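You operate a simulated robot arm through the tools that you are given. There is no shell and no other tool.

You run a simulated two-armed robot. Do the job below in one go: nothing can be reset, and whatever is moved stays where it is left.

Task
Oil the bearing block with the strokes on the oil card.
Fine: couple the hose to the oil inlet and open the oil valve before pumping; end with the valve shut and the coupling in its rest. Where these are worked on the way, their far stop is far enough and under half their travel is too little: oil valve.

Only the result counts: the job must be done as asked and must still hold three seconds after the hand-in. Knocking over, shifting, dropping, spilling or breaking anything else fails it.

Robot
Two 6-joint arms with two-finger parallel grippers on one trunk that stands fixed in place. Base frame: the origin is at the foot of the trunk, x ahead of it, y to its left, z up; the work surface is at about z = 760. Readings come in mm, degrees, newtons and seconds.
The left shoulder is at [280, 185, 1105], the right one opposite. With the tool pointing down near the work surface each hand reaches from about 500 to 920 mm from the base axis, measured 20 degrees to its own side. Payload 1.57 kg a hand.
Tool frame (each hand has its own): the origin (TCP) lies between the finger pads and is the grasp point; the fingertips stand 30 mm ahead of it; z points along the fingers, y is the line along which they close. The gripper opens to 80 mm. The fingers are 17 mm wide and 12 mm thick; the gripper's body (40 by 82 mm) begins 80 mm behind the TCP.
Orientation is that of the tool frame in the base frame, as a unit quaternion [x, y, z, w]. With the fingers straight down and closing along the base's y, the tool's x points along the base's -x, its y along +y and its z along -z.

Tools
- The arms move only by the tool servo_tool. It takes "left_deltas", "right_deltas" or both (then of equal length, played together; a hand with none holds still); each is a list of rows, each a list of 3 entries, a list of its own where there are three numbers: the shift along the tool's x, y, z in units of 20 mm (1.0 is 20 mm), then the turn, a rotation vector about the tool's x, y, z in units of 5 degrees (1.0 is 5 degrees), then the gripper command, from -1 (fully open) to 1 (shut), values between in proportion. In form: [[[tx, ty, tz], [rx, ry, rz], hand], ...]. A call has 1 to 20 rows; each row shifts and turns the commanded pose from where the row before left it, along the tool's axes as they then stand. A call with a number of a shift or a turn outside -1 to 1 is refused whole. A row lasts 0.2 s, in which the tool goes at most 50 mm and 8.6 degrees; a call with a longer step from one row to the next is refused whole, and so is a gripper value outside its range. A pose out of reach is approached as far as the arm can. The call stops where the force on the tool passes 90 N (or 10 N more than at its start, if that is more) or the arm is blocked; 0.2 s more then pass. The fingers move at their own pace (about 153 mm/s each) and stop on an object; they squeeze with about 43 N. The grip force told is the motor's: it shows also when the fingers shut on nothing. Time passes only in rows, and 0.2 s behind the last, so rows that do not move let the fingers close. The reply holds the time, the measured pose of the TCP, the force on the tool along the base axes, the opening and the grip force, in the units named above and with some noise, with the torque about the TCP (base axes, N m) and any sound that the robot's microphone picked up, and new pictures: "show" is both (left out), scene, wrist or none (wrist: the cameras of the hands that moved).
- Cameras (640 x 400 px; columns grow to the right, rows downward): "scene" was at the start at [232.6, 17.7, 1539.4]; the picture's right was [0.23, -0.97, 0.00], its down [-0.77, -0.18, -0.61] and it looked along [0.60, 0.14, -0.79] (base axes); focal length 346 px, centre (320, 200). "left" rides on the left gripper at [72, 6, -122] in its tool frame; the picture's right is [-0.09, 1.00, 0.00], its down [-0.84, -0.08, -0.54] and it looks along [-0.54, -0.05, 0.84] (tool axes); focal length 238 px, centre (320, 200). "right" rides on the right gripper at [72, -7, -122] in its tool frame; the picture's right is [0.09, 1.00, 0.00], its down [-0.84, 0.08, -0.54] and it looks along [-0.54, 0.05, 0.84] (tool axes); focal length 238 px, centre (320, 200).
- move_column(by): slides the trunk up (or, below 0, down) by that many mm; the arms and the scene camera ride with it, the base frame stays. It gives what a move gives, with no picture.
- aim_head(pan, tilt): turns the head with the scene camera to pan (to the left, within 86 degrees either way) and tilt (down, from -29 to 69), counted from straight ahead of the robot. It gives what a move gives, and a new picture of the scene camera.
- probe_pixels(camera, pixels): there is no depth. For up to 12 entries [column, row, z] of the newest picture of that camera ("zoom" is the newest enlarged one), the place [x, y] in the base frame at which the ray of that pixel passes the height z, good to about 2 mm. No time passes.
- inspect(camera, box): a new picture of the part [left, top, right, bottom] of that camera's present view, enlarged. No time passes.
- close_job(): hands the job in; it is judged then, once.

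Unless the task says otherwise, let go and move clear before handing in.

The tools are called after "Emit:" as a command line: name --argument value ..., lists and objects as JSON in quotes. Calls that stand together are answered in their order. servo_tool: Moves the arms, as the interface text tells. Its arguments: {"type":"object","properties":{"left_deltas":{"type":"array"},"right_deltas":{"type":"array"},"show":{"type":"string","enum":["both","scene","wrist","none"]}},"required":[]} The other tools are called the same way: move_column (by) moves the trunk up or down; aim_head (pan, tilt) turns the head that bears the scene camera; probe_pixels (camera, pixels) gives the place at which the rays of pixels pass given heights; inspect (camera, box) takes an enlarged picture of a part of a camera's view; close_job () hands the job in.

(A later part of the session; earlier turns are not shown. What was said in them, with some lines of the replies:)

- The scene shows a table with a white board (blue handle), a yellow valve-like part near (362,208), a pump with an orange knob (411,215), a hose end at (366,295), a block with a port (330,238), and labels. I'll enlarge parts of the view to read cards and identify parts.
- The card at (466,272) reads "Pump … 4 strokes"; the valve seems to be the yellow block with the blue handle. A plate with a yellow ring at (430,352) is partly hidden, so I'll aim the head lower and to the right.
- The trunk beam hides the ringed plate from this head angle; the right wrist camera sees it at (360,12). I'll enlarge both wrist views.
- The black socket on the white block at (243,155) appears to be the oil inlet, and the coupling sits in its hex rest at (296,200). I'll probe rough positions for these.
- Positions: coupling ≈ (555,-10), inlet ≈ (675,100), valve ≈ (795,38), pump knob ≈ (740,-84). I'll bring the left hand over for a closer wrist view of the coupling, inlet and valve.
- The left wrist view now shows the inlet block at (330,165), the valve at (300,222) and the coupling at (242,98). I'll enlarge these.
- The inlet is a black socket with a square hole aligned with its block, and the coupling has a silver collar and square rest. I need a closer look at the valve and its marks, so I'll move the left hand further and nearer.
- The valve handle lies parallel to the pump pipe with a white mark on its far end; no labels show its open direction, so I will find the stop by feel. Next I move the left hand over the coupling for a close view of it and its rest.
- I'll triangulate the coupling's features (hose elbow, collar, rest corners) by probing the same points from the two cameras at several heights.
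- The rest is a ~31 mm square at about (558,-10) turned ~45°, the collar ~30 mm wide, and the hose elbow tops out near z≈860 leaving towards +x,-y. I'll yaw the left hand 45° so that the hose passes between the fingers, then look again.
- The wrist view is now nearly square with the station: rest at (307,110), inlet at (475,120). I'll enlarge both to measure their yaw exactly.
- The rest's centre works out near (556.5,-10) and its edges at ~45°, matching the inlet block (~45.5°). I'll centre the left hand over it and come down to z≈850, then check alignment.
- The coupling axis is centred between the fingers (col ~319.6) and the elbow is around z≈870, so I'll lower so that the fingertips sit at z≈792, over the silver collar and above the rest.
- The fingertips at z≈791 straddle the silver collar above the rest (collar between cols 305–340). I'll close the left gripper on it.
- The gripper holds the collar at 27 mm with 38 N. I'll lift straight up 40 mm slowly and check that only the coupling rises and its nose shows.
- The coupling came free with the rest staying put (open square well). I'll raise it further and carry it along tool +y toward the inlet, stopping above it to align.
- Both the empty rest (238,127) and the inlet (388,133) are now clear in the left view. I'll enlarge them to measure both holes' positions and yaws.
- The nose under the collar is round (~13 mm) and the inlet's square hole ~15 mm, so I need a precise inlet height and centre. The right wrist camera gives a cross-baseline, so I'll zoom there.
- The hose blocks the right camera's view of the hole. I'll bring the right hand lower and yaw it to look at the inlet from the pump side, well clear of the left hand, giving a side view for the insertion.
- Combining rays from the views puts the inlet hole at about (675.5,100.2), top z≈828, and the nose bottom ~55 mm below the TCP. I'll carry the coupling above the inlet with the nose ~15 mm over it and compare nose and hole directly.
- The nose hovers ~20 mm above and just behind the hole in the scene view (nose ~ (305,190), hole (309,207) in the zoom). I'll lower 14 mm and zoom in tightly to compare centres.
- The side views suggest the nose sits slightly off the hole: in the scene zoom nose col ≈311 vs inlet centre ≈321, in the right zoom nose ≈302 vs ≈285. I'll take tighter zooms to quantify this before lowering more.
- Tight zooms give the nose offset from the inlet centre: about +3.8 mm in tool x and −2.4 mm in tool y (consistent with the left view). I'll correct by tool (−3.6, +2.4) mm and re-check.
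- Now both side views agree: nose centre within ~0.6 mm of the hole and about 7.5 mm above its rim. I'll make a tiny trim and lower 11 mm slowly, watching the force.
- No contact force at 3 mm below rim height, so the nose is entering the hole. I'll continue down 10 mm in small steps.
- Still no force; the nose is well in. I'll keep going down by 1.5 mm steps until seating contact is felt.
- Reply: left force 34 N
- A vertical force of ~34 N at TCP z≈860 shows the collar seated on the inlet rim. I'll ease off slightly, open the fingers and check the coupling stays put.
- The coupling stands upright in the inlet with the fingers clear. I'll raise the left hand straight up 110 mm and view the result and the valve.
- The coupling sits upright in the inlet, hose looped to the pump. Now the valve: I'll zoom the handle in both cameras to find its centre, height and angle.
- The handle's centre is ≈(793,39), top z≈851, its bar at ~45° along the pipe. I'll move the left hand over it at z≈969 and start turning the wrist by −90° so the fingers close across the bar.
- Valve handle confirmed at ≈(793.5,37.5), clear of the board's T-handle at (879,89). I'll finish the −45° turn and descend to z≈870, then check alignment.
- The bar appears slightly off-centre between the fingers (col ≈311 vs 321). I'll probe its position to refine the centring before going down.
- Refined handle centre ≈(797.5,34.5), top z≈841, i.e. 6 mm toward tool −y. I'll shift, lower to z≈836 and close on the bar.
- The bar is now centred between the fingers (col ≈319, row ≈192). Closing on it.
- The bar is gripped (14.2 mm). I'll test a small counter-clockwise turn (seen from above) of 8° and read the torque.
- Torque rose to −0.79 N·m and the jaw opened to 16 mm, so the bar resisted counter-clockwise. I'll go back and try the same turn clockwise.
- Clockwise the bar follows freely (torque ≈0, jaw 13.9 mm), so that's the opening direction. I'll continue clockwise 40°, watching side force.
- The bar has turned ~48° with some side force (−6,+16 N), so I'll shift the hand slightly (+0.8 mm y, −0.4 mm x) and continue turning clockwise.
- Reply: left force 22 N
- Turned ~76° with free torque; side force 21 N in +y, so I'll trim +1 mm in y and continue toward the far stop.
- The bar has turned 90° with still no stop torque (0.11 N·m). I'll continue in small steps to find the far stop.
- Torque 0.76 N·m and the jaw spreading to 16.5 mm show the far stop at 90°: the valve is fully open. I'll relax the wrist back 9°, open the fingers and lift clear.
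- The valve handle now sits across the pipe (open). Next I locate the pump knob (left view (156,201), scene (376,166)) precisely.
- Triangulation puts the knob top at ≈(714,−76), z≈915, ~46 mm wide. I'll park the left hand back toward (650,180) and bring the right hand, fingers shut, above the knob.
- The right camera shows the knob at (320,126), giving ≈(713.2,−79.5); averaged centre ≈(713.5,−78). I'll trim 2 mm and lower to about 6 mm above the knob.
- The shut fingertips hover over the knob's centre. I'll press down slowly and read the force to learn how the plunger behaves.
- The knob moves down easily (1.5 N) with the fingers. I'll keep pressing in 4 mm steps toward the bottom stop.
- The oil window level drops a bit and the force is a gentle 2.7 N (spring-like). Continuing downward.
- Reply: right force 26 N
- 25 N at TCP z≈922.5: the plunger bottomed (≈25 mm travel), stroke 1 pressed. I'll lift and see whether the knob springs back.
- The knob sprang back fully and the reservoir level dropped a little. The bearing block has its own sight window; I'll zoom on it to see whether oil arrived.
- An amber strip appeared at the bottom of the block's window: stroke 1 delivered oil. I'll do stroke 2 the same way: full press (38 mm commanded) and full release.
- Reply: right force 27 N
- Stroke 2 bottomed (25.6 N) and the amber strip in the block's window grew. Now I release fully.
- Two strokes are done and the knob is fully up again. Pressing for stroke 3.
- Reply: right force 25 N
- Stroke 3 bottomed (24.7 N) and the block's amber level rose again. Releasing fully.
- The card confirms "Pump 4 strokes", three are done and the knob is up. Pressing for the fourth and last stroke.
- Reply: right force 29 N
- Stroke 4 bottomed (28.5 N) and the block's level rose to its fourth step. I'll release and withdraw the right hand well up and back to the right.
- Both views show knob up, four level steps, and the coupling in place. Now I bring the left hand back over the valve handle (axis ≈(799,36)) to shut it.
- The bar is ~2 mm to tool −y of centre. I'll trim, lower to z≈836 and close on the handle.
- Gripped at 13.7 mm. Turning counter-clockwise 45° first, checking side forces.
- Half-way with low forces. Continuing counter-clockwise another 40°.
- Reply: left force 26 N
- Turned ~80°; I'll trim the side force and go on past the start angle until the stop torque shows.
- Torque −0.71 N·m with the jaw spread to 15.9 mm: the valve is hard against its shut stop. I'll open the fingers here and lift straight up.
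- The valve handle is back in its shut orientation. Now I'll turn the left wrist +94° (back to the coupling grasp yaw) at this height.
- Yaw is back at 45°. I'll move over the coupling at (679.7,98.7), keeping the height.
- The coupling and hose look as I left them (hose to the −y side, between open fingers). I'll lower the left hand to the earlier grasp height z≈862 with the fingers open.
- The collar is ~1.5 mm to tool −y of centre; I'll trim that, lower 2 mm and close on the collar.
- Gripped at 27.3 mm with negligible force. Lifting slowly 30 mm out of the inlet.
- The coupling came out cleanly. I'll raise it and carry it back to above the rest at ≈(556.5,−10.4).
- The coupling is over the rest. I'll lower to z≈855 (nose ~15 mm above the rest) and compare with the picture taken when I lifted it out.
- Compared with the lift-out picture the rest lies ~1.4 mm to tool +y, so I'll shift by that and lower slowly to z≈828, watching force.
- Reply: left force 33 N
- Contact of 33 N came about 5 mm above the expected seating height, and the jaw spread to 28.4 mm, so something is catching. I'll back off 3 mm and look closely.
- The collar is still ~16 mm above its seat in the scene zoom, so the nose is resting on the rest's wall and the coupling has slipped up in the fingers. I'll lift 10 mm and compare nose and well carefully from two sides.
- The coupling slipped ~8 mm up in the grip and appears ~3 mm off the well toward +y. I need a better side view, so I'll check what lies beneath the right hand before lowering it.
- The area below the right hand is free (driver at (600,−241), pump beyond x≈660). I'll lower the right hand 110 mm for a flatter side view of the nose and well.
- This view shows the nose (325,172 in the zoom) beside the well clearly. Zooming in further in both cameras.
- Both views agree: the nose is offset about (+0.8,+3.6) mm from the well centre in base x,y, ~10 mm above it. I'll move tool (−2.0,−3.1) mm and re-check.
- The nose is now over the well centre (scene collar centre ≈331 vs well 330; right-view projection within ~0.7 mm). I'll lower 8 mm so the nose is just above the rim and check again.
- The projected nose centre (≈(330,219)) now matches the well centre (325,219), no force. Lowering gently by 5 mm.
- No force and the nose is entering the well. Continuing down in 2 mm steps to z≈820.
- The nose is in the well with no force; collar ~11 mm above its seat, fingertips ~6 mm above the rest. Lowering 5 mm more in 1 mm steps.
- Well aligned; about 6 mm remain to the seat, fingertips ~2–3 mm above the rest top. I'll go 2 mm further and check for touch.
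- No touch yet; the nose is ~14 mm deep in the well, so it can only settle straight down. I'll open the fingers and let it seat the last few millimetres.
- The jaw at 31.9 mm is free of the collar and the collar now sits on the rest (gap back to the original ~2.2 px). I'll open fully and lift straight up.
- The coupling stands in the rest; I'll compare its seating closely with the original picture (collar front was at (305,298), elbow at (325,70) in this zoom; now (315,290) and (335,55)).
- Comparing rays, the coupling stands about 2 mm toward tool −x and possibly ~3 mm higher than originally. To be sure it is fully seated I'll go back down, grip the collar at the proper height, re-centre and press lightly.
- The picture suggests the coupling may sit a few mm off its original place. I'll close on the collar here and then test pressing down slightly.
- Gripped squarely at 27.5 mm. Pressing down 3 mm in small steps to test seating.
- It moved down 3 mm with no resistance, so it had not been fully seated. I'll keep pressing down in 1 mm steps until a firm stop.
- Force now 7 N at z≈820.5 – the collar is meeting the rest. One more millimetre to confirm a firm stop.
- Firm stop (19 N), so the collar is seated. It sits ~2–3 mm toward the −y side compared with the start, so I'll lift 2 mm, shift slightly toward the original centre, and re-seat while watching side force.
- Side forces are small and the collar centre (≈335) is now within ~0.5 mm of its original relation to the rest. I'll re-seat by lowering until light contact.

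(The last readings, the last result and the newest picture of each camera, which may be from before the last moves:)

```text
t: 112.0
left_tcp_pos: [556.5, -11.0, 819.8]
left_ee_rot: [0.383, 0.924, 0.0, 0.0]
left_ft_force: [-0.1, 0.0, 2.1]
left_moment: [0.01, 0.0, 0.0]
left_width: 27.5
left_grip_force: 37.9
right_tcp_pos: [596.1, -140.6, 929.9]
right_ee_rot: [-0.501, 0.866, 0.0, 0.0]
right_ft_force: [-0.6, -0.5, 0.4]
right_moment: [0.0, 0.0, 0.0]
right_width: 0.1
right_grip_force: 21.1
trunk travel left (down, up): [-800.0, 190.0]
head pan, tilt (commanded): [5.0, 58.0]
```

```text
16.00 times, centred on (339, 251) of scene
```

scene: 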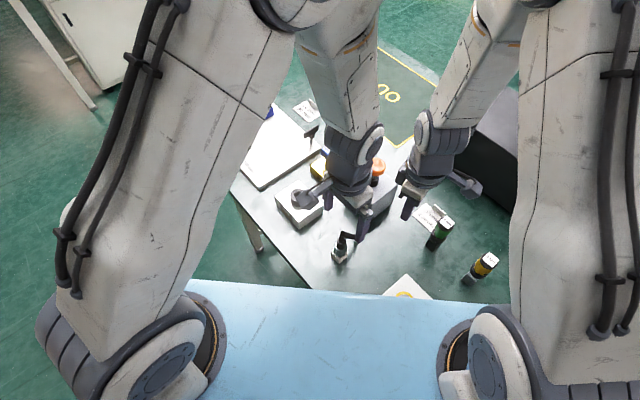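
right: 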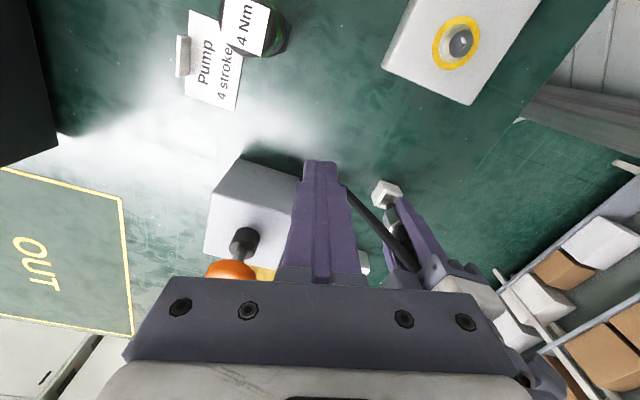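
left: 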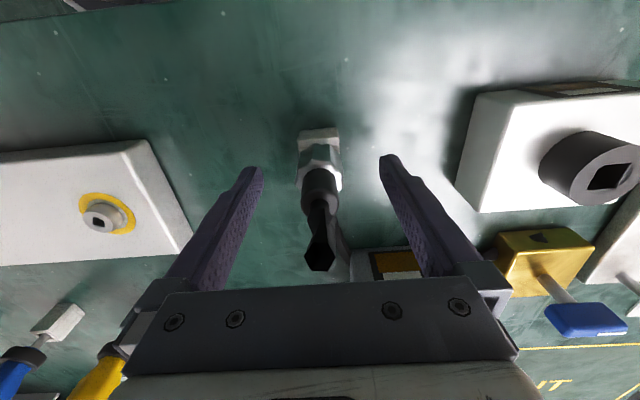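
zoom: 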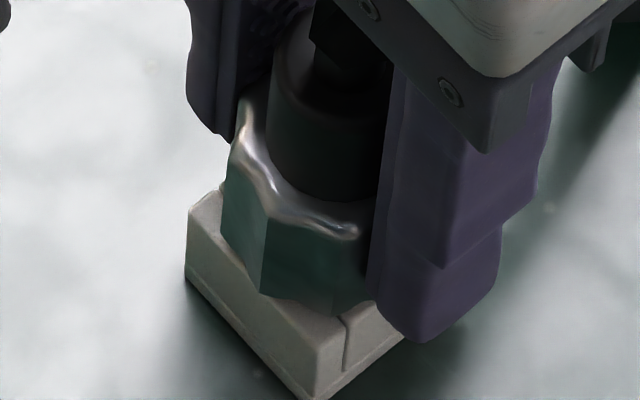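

Light contact (2 N). I'll press 0.8 mm more, then release, wait, and look whether it stays down.

Emit:
servo_tool --left_deltas '[[[0, 0, 0.04], [0, 0, 0], 1], [[0, 0, 0], [0, 0, 0], 1]]' --show "none"

Emit:
servo_tool --left_deltas '[[[0, 0, 0], [0, 0, 0], 0.25], [[0, 0, 0], [0, 0, 0], 0.1], [[0, 0, 0], [0, 0, 0], -0.4], [[0, 0, 0], [0, 0, 0], -1], [[0, 0, 0], [0, 0, 0], -1]]' --show "wrist"

Emit:
inspect --camera "scene" --box '[328, 240, 350, 262]'

Emit:
inspect --camera "right" --box '[360, 170, 430, 240]'

Emit:
inspect --camera "left" --box '[240, 110, 400, 260]'

```text
t: 112.6
left_tcp_pos: [554.3, -11.4, 819.1]
left_ee_rot: [0.383, 0.924, -0.001, 0.001]
left_ft_force: [-0.4, 2.5, 20.1]
left_moment: [0.06, 0.01, -0.07]
left_width: 27.5
left_grip_force: 38.1
right_tcp_pos: [596.9, -140.0, 929.6]
right_ee_rot: [-0.501, 0.866, -0.001, 0.0]
right_ft_force: [0.2, 0.2, -0.1]
right_moment: [0.02, -0.03, -0.01]
right_width: 0.2
right_grip_force: 20.9
trunk travel left (down, up): [-800.0, 190.0]
head pan, tilt (commanded): [5.0, 58.0]
```

```text
t: 113.8
left_tcp_pos: [555.4, -11.9, 819.4]
left_ee_rot: [0.383, 0.924, 0.0, 0.0]
left_ft_force: [0.0, -0.5, -0.5]
left_moment: [-0.01, -0.05, 0.02]
left_width: 80.1
left_grip_force: 0.1
right_tcp_pos: [597.1, -139.2, 929.0]
right_ee_rot: [-0.5, 0.866, -0.001, 0.0]
right_ft_force: [-0.3, -0.3, 0.3]
right_moment: [0.0, 0.01, 0.02]
right_width: 0.2
right_grip_force: 21.6
trunk travel left (down, up): [-800.0, 190.0]
head pan, tilt (commanded): [5.0, 58.0]
```

left: 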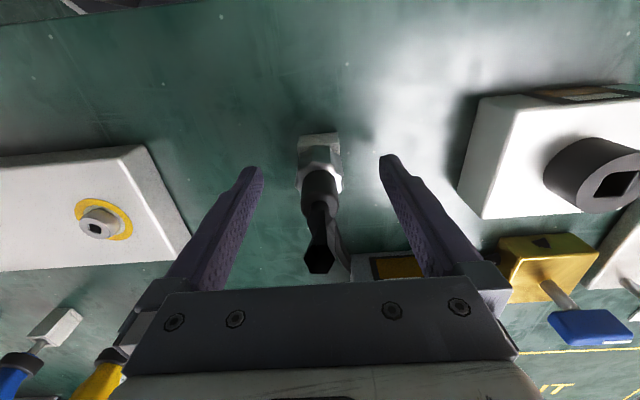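

```text
16.00 times, centred on (339, 251) of scene
```

zoom: 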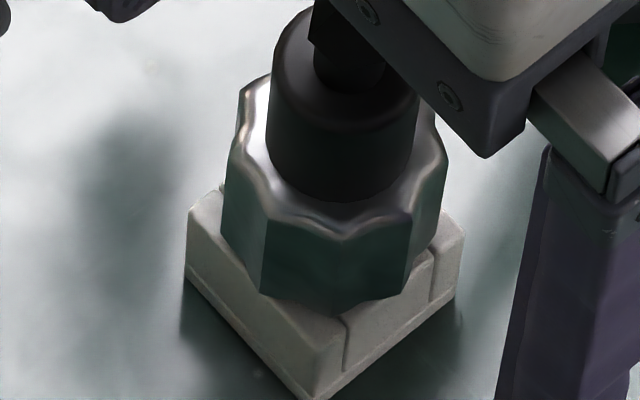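

```text
5.71 times, centred on (395, 205) of right
```

zoom: 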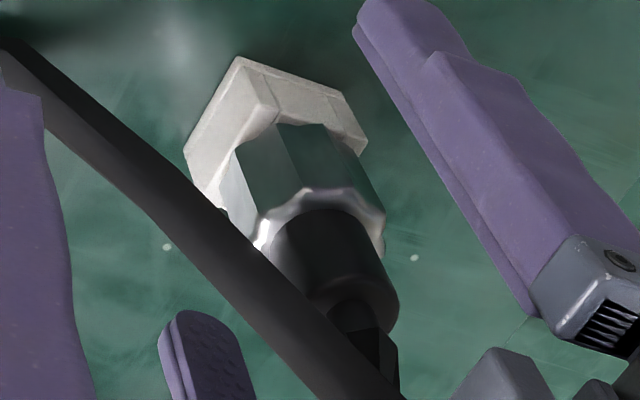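

```text
2.67 times, centred on (320, 185) of left
```

zoom: 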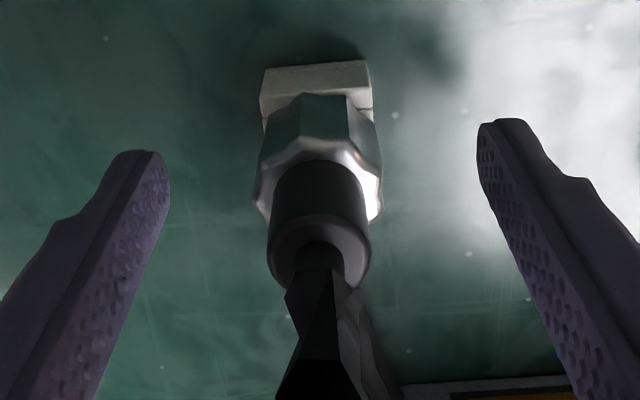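

The coupling stays fully down and upright after release. I'll lift the left hand straight up and clear, then verify everything.

Emit:
servo_tool --left_deltas '[[[0, 0, -0.3], [0, 0, 0], -1], [[0, 0, -0.5], [0, 0, 0], -1], [[0, 0, -0.8], [0, 0, 0], -1], [[0, 0, -0.9], [0, 0, 0], -1], [[0, 0, -0.9], [0, 0, 0], -1], [[0, 0, -0.9], [0, 0, 0], -1], [[0, 0, -0.9], [0, 0, 0], -1], [[0, 0, -0.9], [0, 0, 0], -1], [[0, 0, -0.9], [0, 0, 0], -1], [[0, 0, -0.9], [0, 0, 0], -1], [[0, 0, -0.9], [0, 0, 0], -1]]' --show "none"

Emit:
servo_tool --left_deltas '[[[0.8, 0.5, -0.3], [0, 0, 0], -1], [[0.8, 0.5, -0.3], [0, 0, 0], -1], [[0.8, 0.5, -0.3], [0, 0, 0], -1], [[0.8, 0.5, -0.3], [0, 0, 0], -1], [[0.8, 0.5, -0.3], [0, 0, 0], -1], [[0.8, 0.5, -0.3], [0, 0, 0], -1], [[0.8, 0.5, 0], [0, 0, 0], -1], [[0.8, 0.5, 0], [0, 0, 0], -1], [[0.8, 0.5, 0], [0, 0, 0], -1], [[0.8, 0.5, 0], [0, 0, 0], -1]]' --show "both"

Emit:
inspect --camera "scene" --box '[328, 235, 354, 262]'

Emit:
inspect --camera "right" --box '[360, 170, 430, 240]'

Emit:
inspect --camera "scene" --box '[260, 120, 420, 270]'

```text
t: 116.2
left_tcp_pos: [555.1, -12.1, 994.8]
left_ee_rot: [0.383, 0.924, 0.0, 0.0]
left_ft_force: [-0.5, -0.5, -0.4]
left_moment: [0.02, -0.02, 0.03]
left_width: 80.2
left_grip_force: 0.0
right_tcp_pos: [596.1, -141.0, 929.9]
right_ee_rot: [-0.501, 0.866, 0.0, 0.0]
right_ft_force: [0.2, -0.7, -0.4]
right_moment: [0.01, 0.01, -0.03]
right_width: 0.0
right_grip_force: 21.3
trunk travel left (down, up): [-800.0, 190.0]
head pan, tilt (commanded): [5.0, 58.0]
```

```text
t: 118.4
left_tcp_pos: [522.0, 171.0, 1032.2]
left_ee_rot: [0.383, 0.924, -0.001, -0.003]
left_ft_force: [-0.4, -1.0, 0.2]
left_moment: [-0.02, 0.02, 0.0]
left_width: 80.0
left_grip_force: 0.2
left hand out of reach, approached as far as the arm can: row 9, 10
right_tcp_pos: [596.8, -139.6, 929.8]
right_ee_rot: [-0.501, 0.865, -0.001, 0.0]
right_ft_force: [-0.1, -0.4, -0.2]
right_moment: [-0.01, 0.01, -0.01]
right_width: 0.1
right_grip_force: 21.2
trunk travel left (down, up): [-800.0, 190.0]
head pan, tilt (commanded): [5.0, 58.0]
```

scene: 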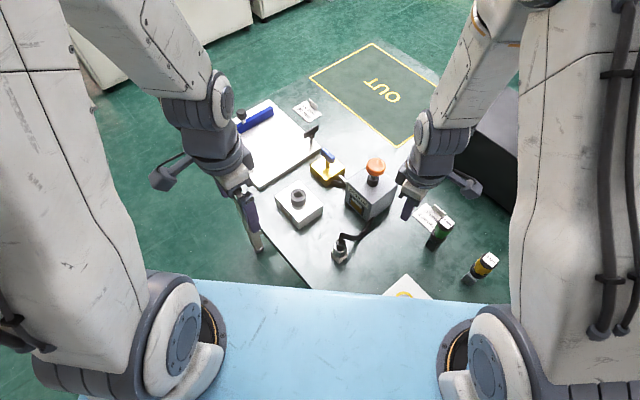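
left: 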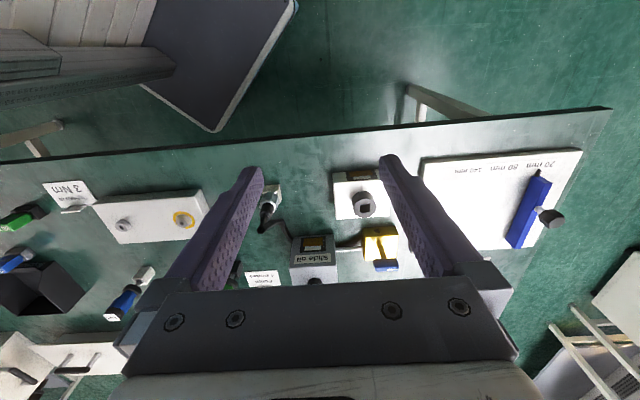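

```text
14.81 times, centred on (341, 248) of scene
```

zoom: 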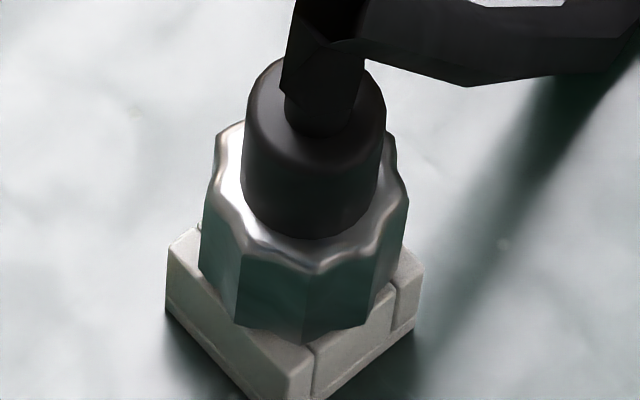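

```text
5.71 times, centred on (395, 205) of right
```

zoom: 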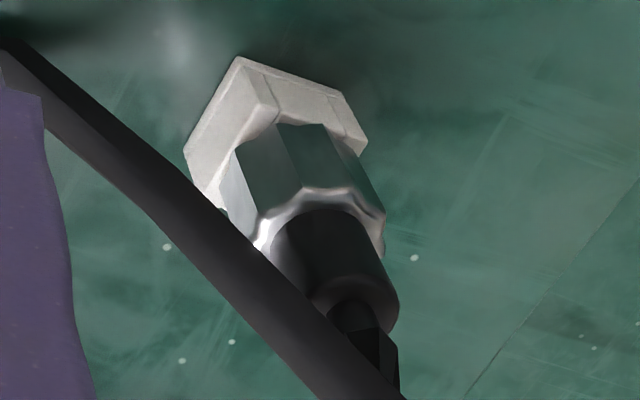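

```text
2.67 times, centred on (340, 195) of scene
```

zoom: 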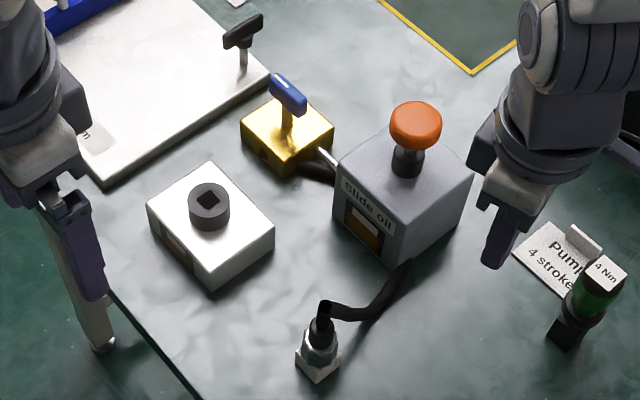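

The coupling is in its rest, valve handle back along the pipe, and the block filled four steps. I'll raise the right hand clear and take a last close look at the valve.

Emit:
servo_tool --right_deltas '[[[0, 0, -0.9], [0, 0, 0], 1], [[0, 0, -0.9], [0, 0, 0], 1], [[0, 0, -0.9], [0, 0, 0], 1], [[0, 0, -0.9], [0, 0, 0], 1], [[0, 0, -0.9], [0, 0, 0], 1], [[0, 0, -0.9], [0, 0, 0], 1]]' --show "scene"

Emit:
inspect --camera "scene" --box '[305, 140, 355, 195]'

Emit:
inspect --camera "scene" --box '[325, 225, 357, 269]'

Emit:
inspect --camera "left" --box '[330, 160, 420, 280]'

```text
t: 119.8
left_tcp_pos: [521.0, 171.6, 1031.9]
left_ee_rot: [0.383, 0.924, 0.0, -0.002]
left_ft_force: [-0.4, -0.6, 0.0]
left_moment: [0.03, -0.01, 0.0]
left_width: 79.9
left_grip_force: 0.1
right_tcp_pos: [595.1, -140.4, 1036.5]
right_ee_rot: [-0.501, 0.866, 0.0, 0.0]
right_ft_force: [-0.5, -0.2, 0.3]
right_moment: [0.02, -0.02, -0.02]
right_width: 0.0
right_grip_force: 22.4
trunk travel left (down, up): [-800.0, 190.0]
head pan, tilt (commanded): [5.0, 58.0]
```

scene: 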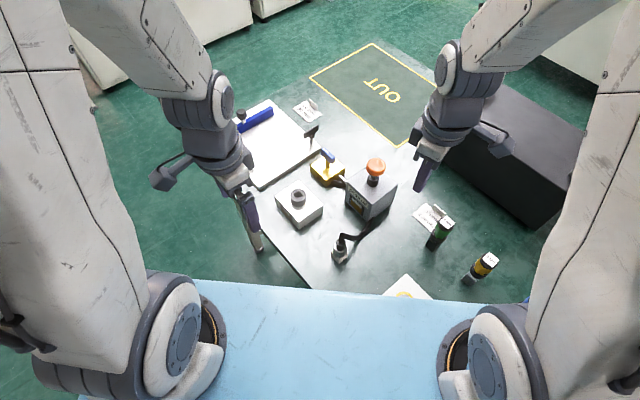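

```text
7.27 times, centred on (330, 168) of scene
```

zoom: 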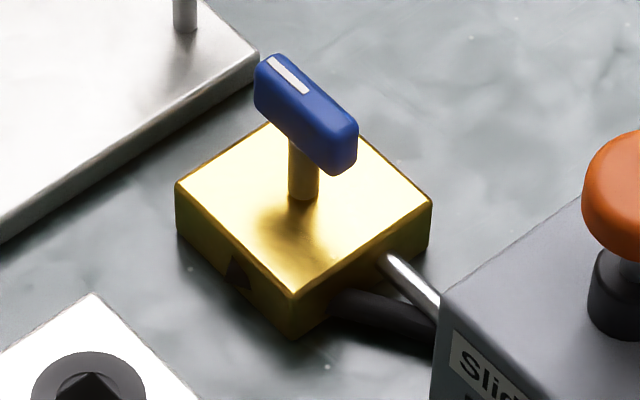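

```text
9.09 times, centred on (341, 247) of scene
```

zoom: 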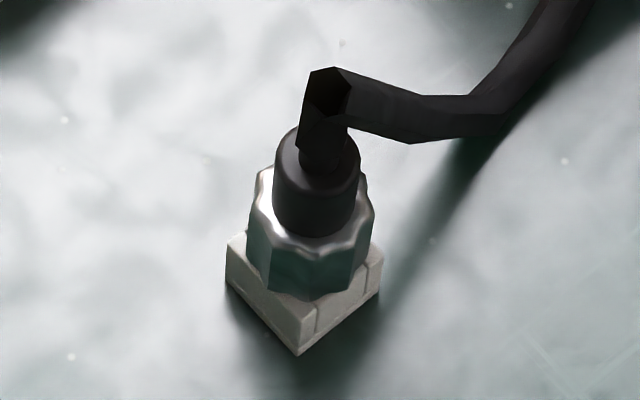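

```text
3.33 times, centred on (375, 220) of left
```

zoom: 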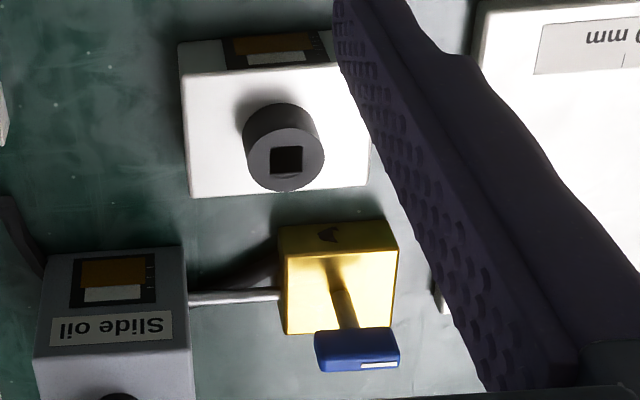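

The final pictures match the start: coupling upright in its rest (collar cols 247–376 in the zoom, as at first), valve handle back along the pipe at its shut stop, knob up, and the block's window filled by four strokes. Both hands are clear, so I hand the job in.

Emit:
close_job

```text
The job is handed in.
```

I oiled the bearing block with four full pump strokes, as the oil card says, and handed the job in. I don't have the verdict on it.

- **Coupling:** I seated the hose coupling in the oil inlet before pumping and put it back in its rest afterwards.
- **Valve:** I turned the oil valve to its far stop (about 90°) before pumping. At the end I turned it back until it was hard against its shut stop.
- **Pumping:** Each of the four strokes went to the bottom, with the knob coming back up in between. The oil level in the block's window rose after every stroke.
- **Coupling return:** On the first try the coupling's nose caught on the edge of the rest and slipped about 8 mm in the gripper. The second try left it about 3 mm too high. I gripped it again and pressed it down to a firm stop, and the last picture matches how it stood at the start.

In the last pictures nothing else on the table looked moved, and both hands were clear when I handed in.
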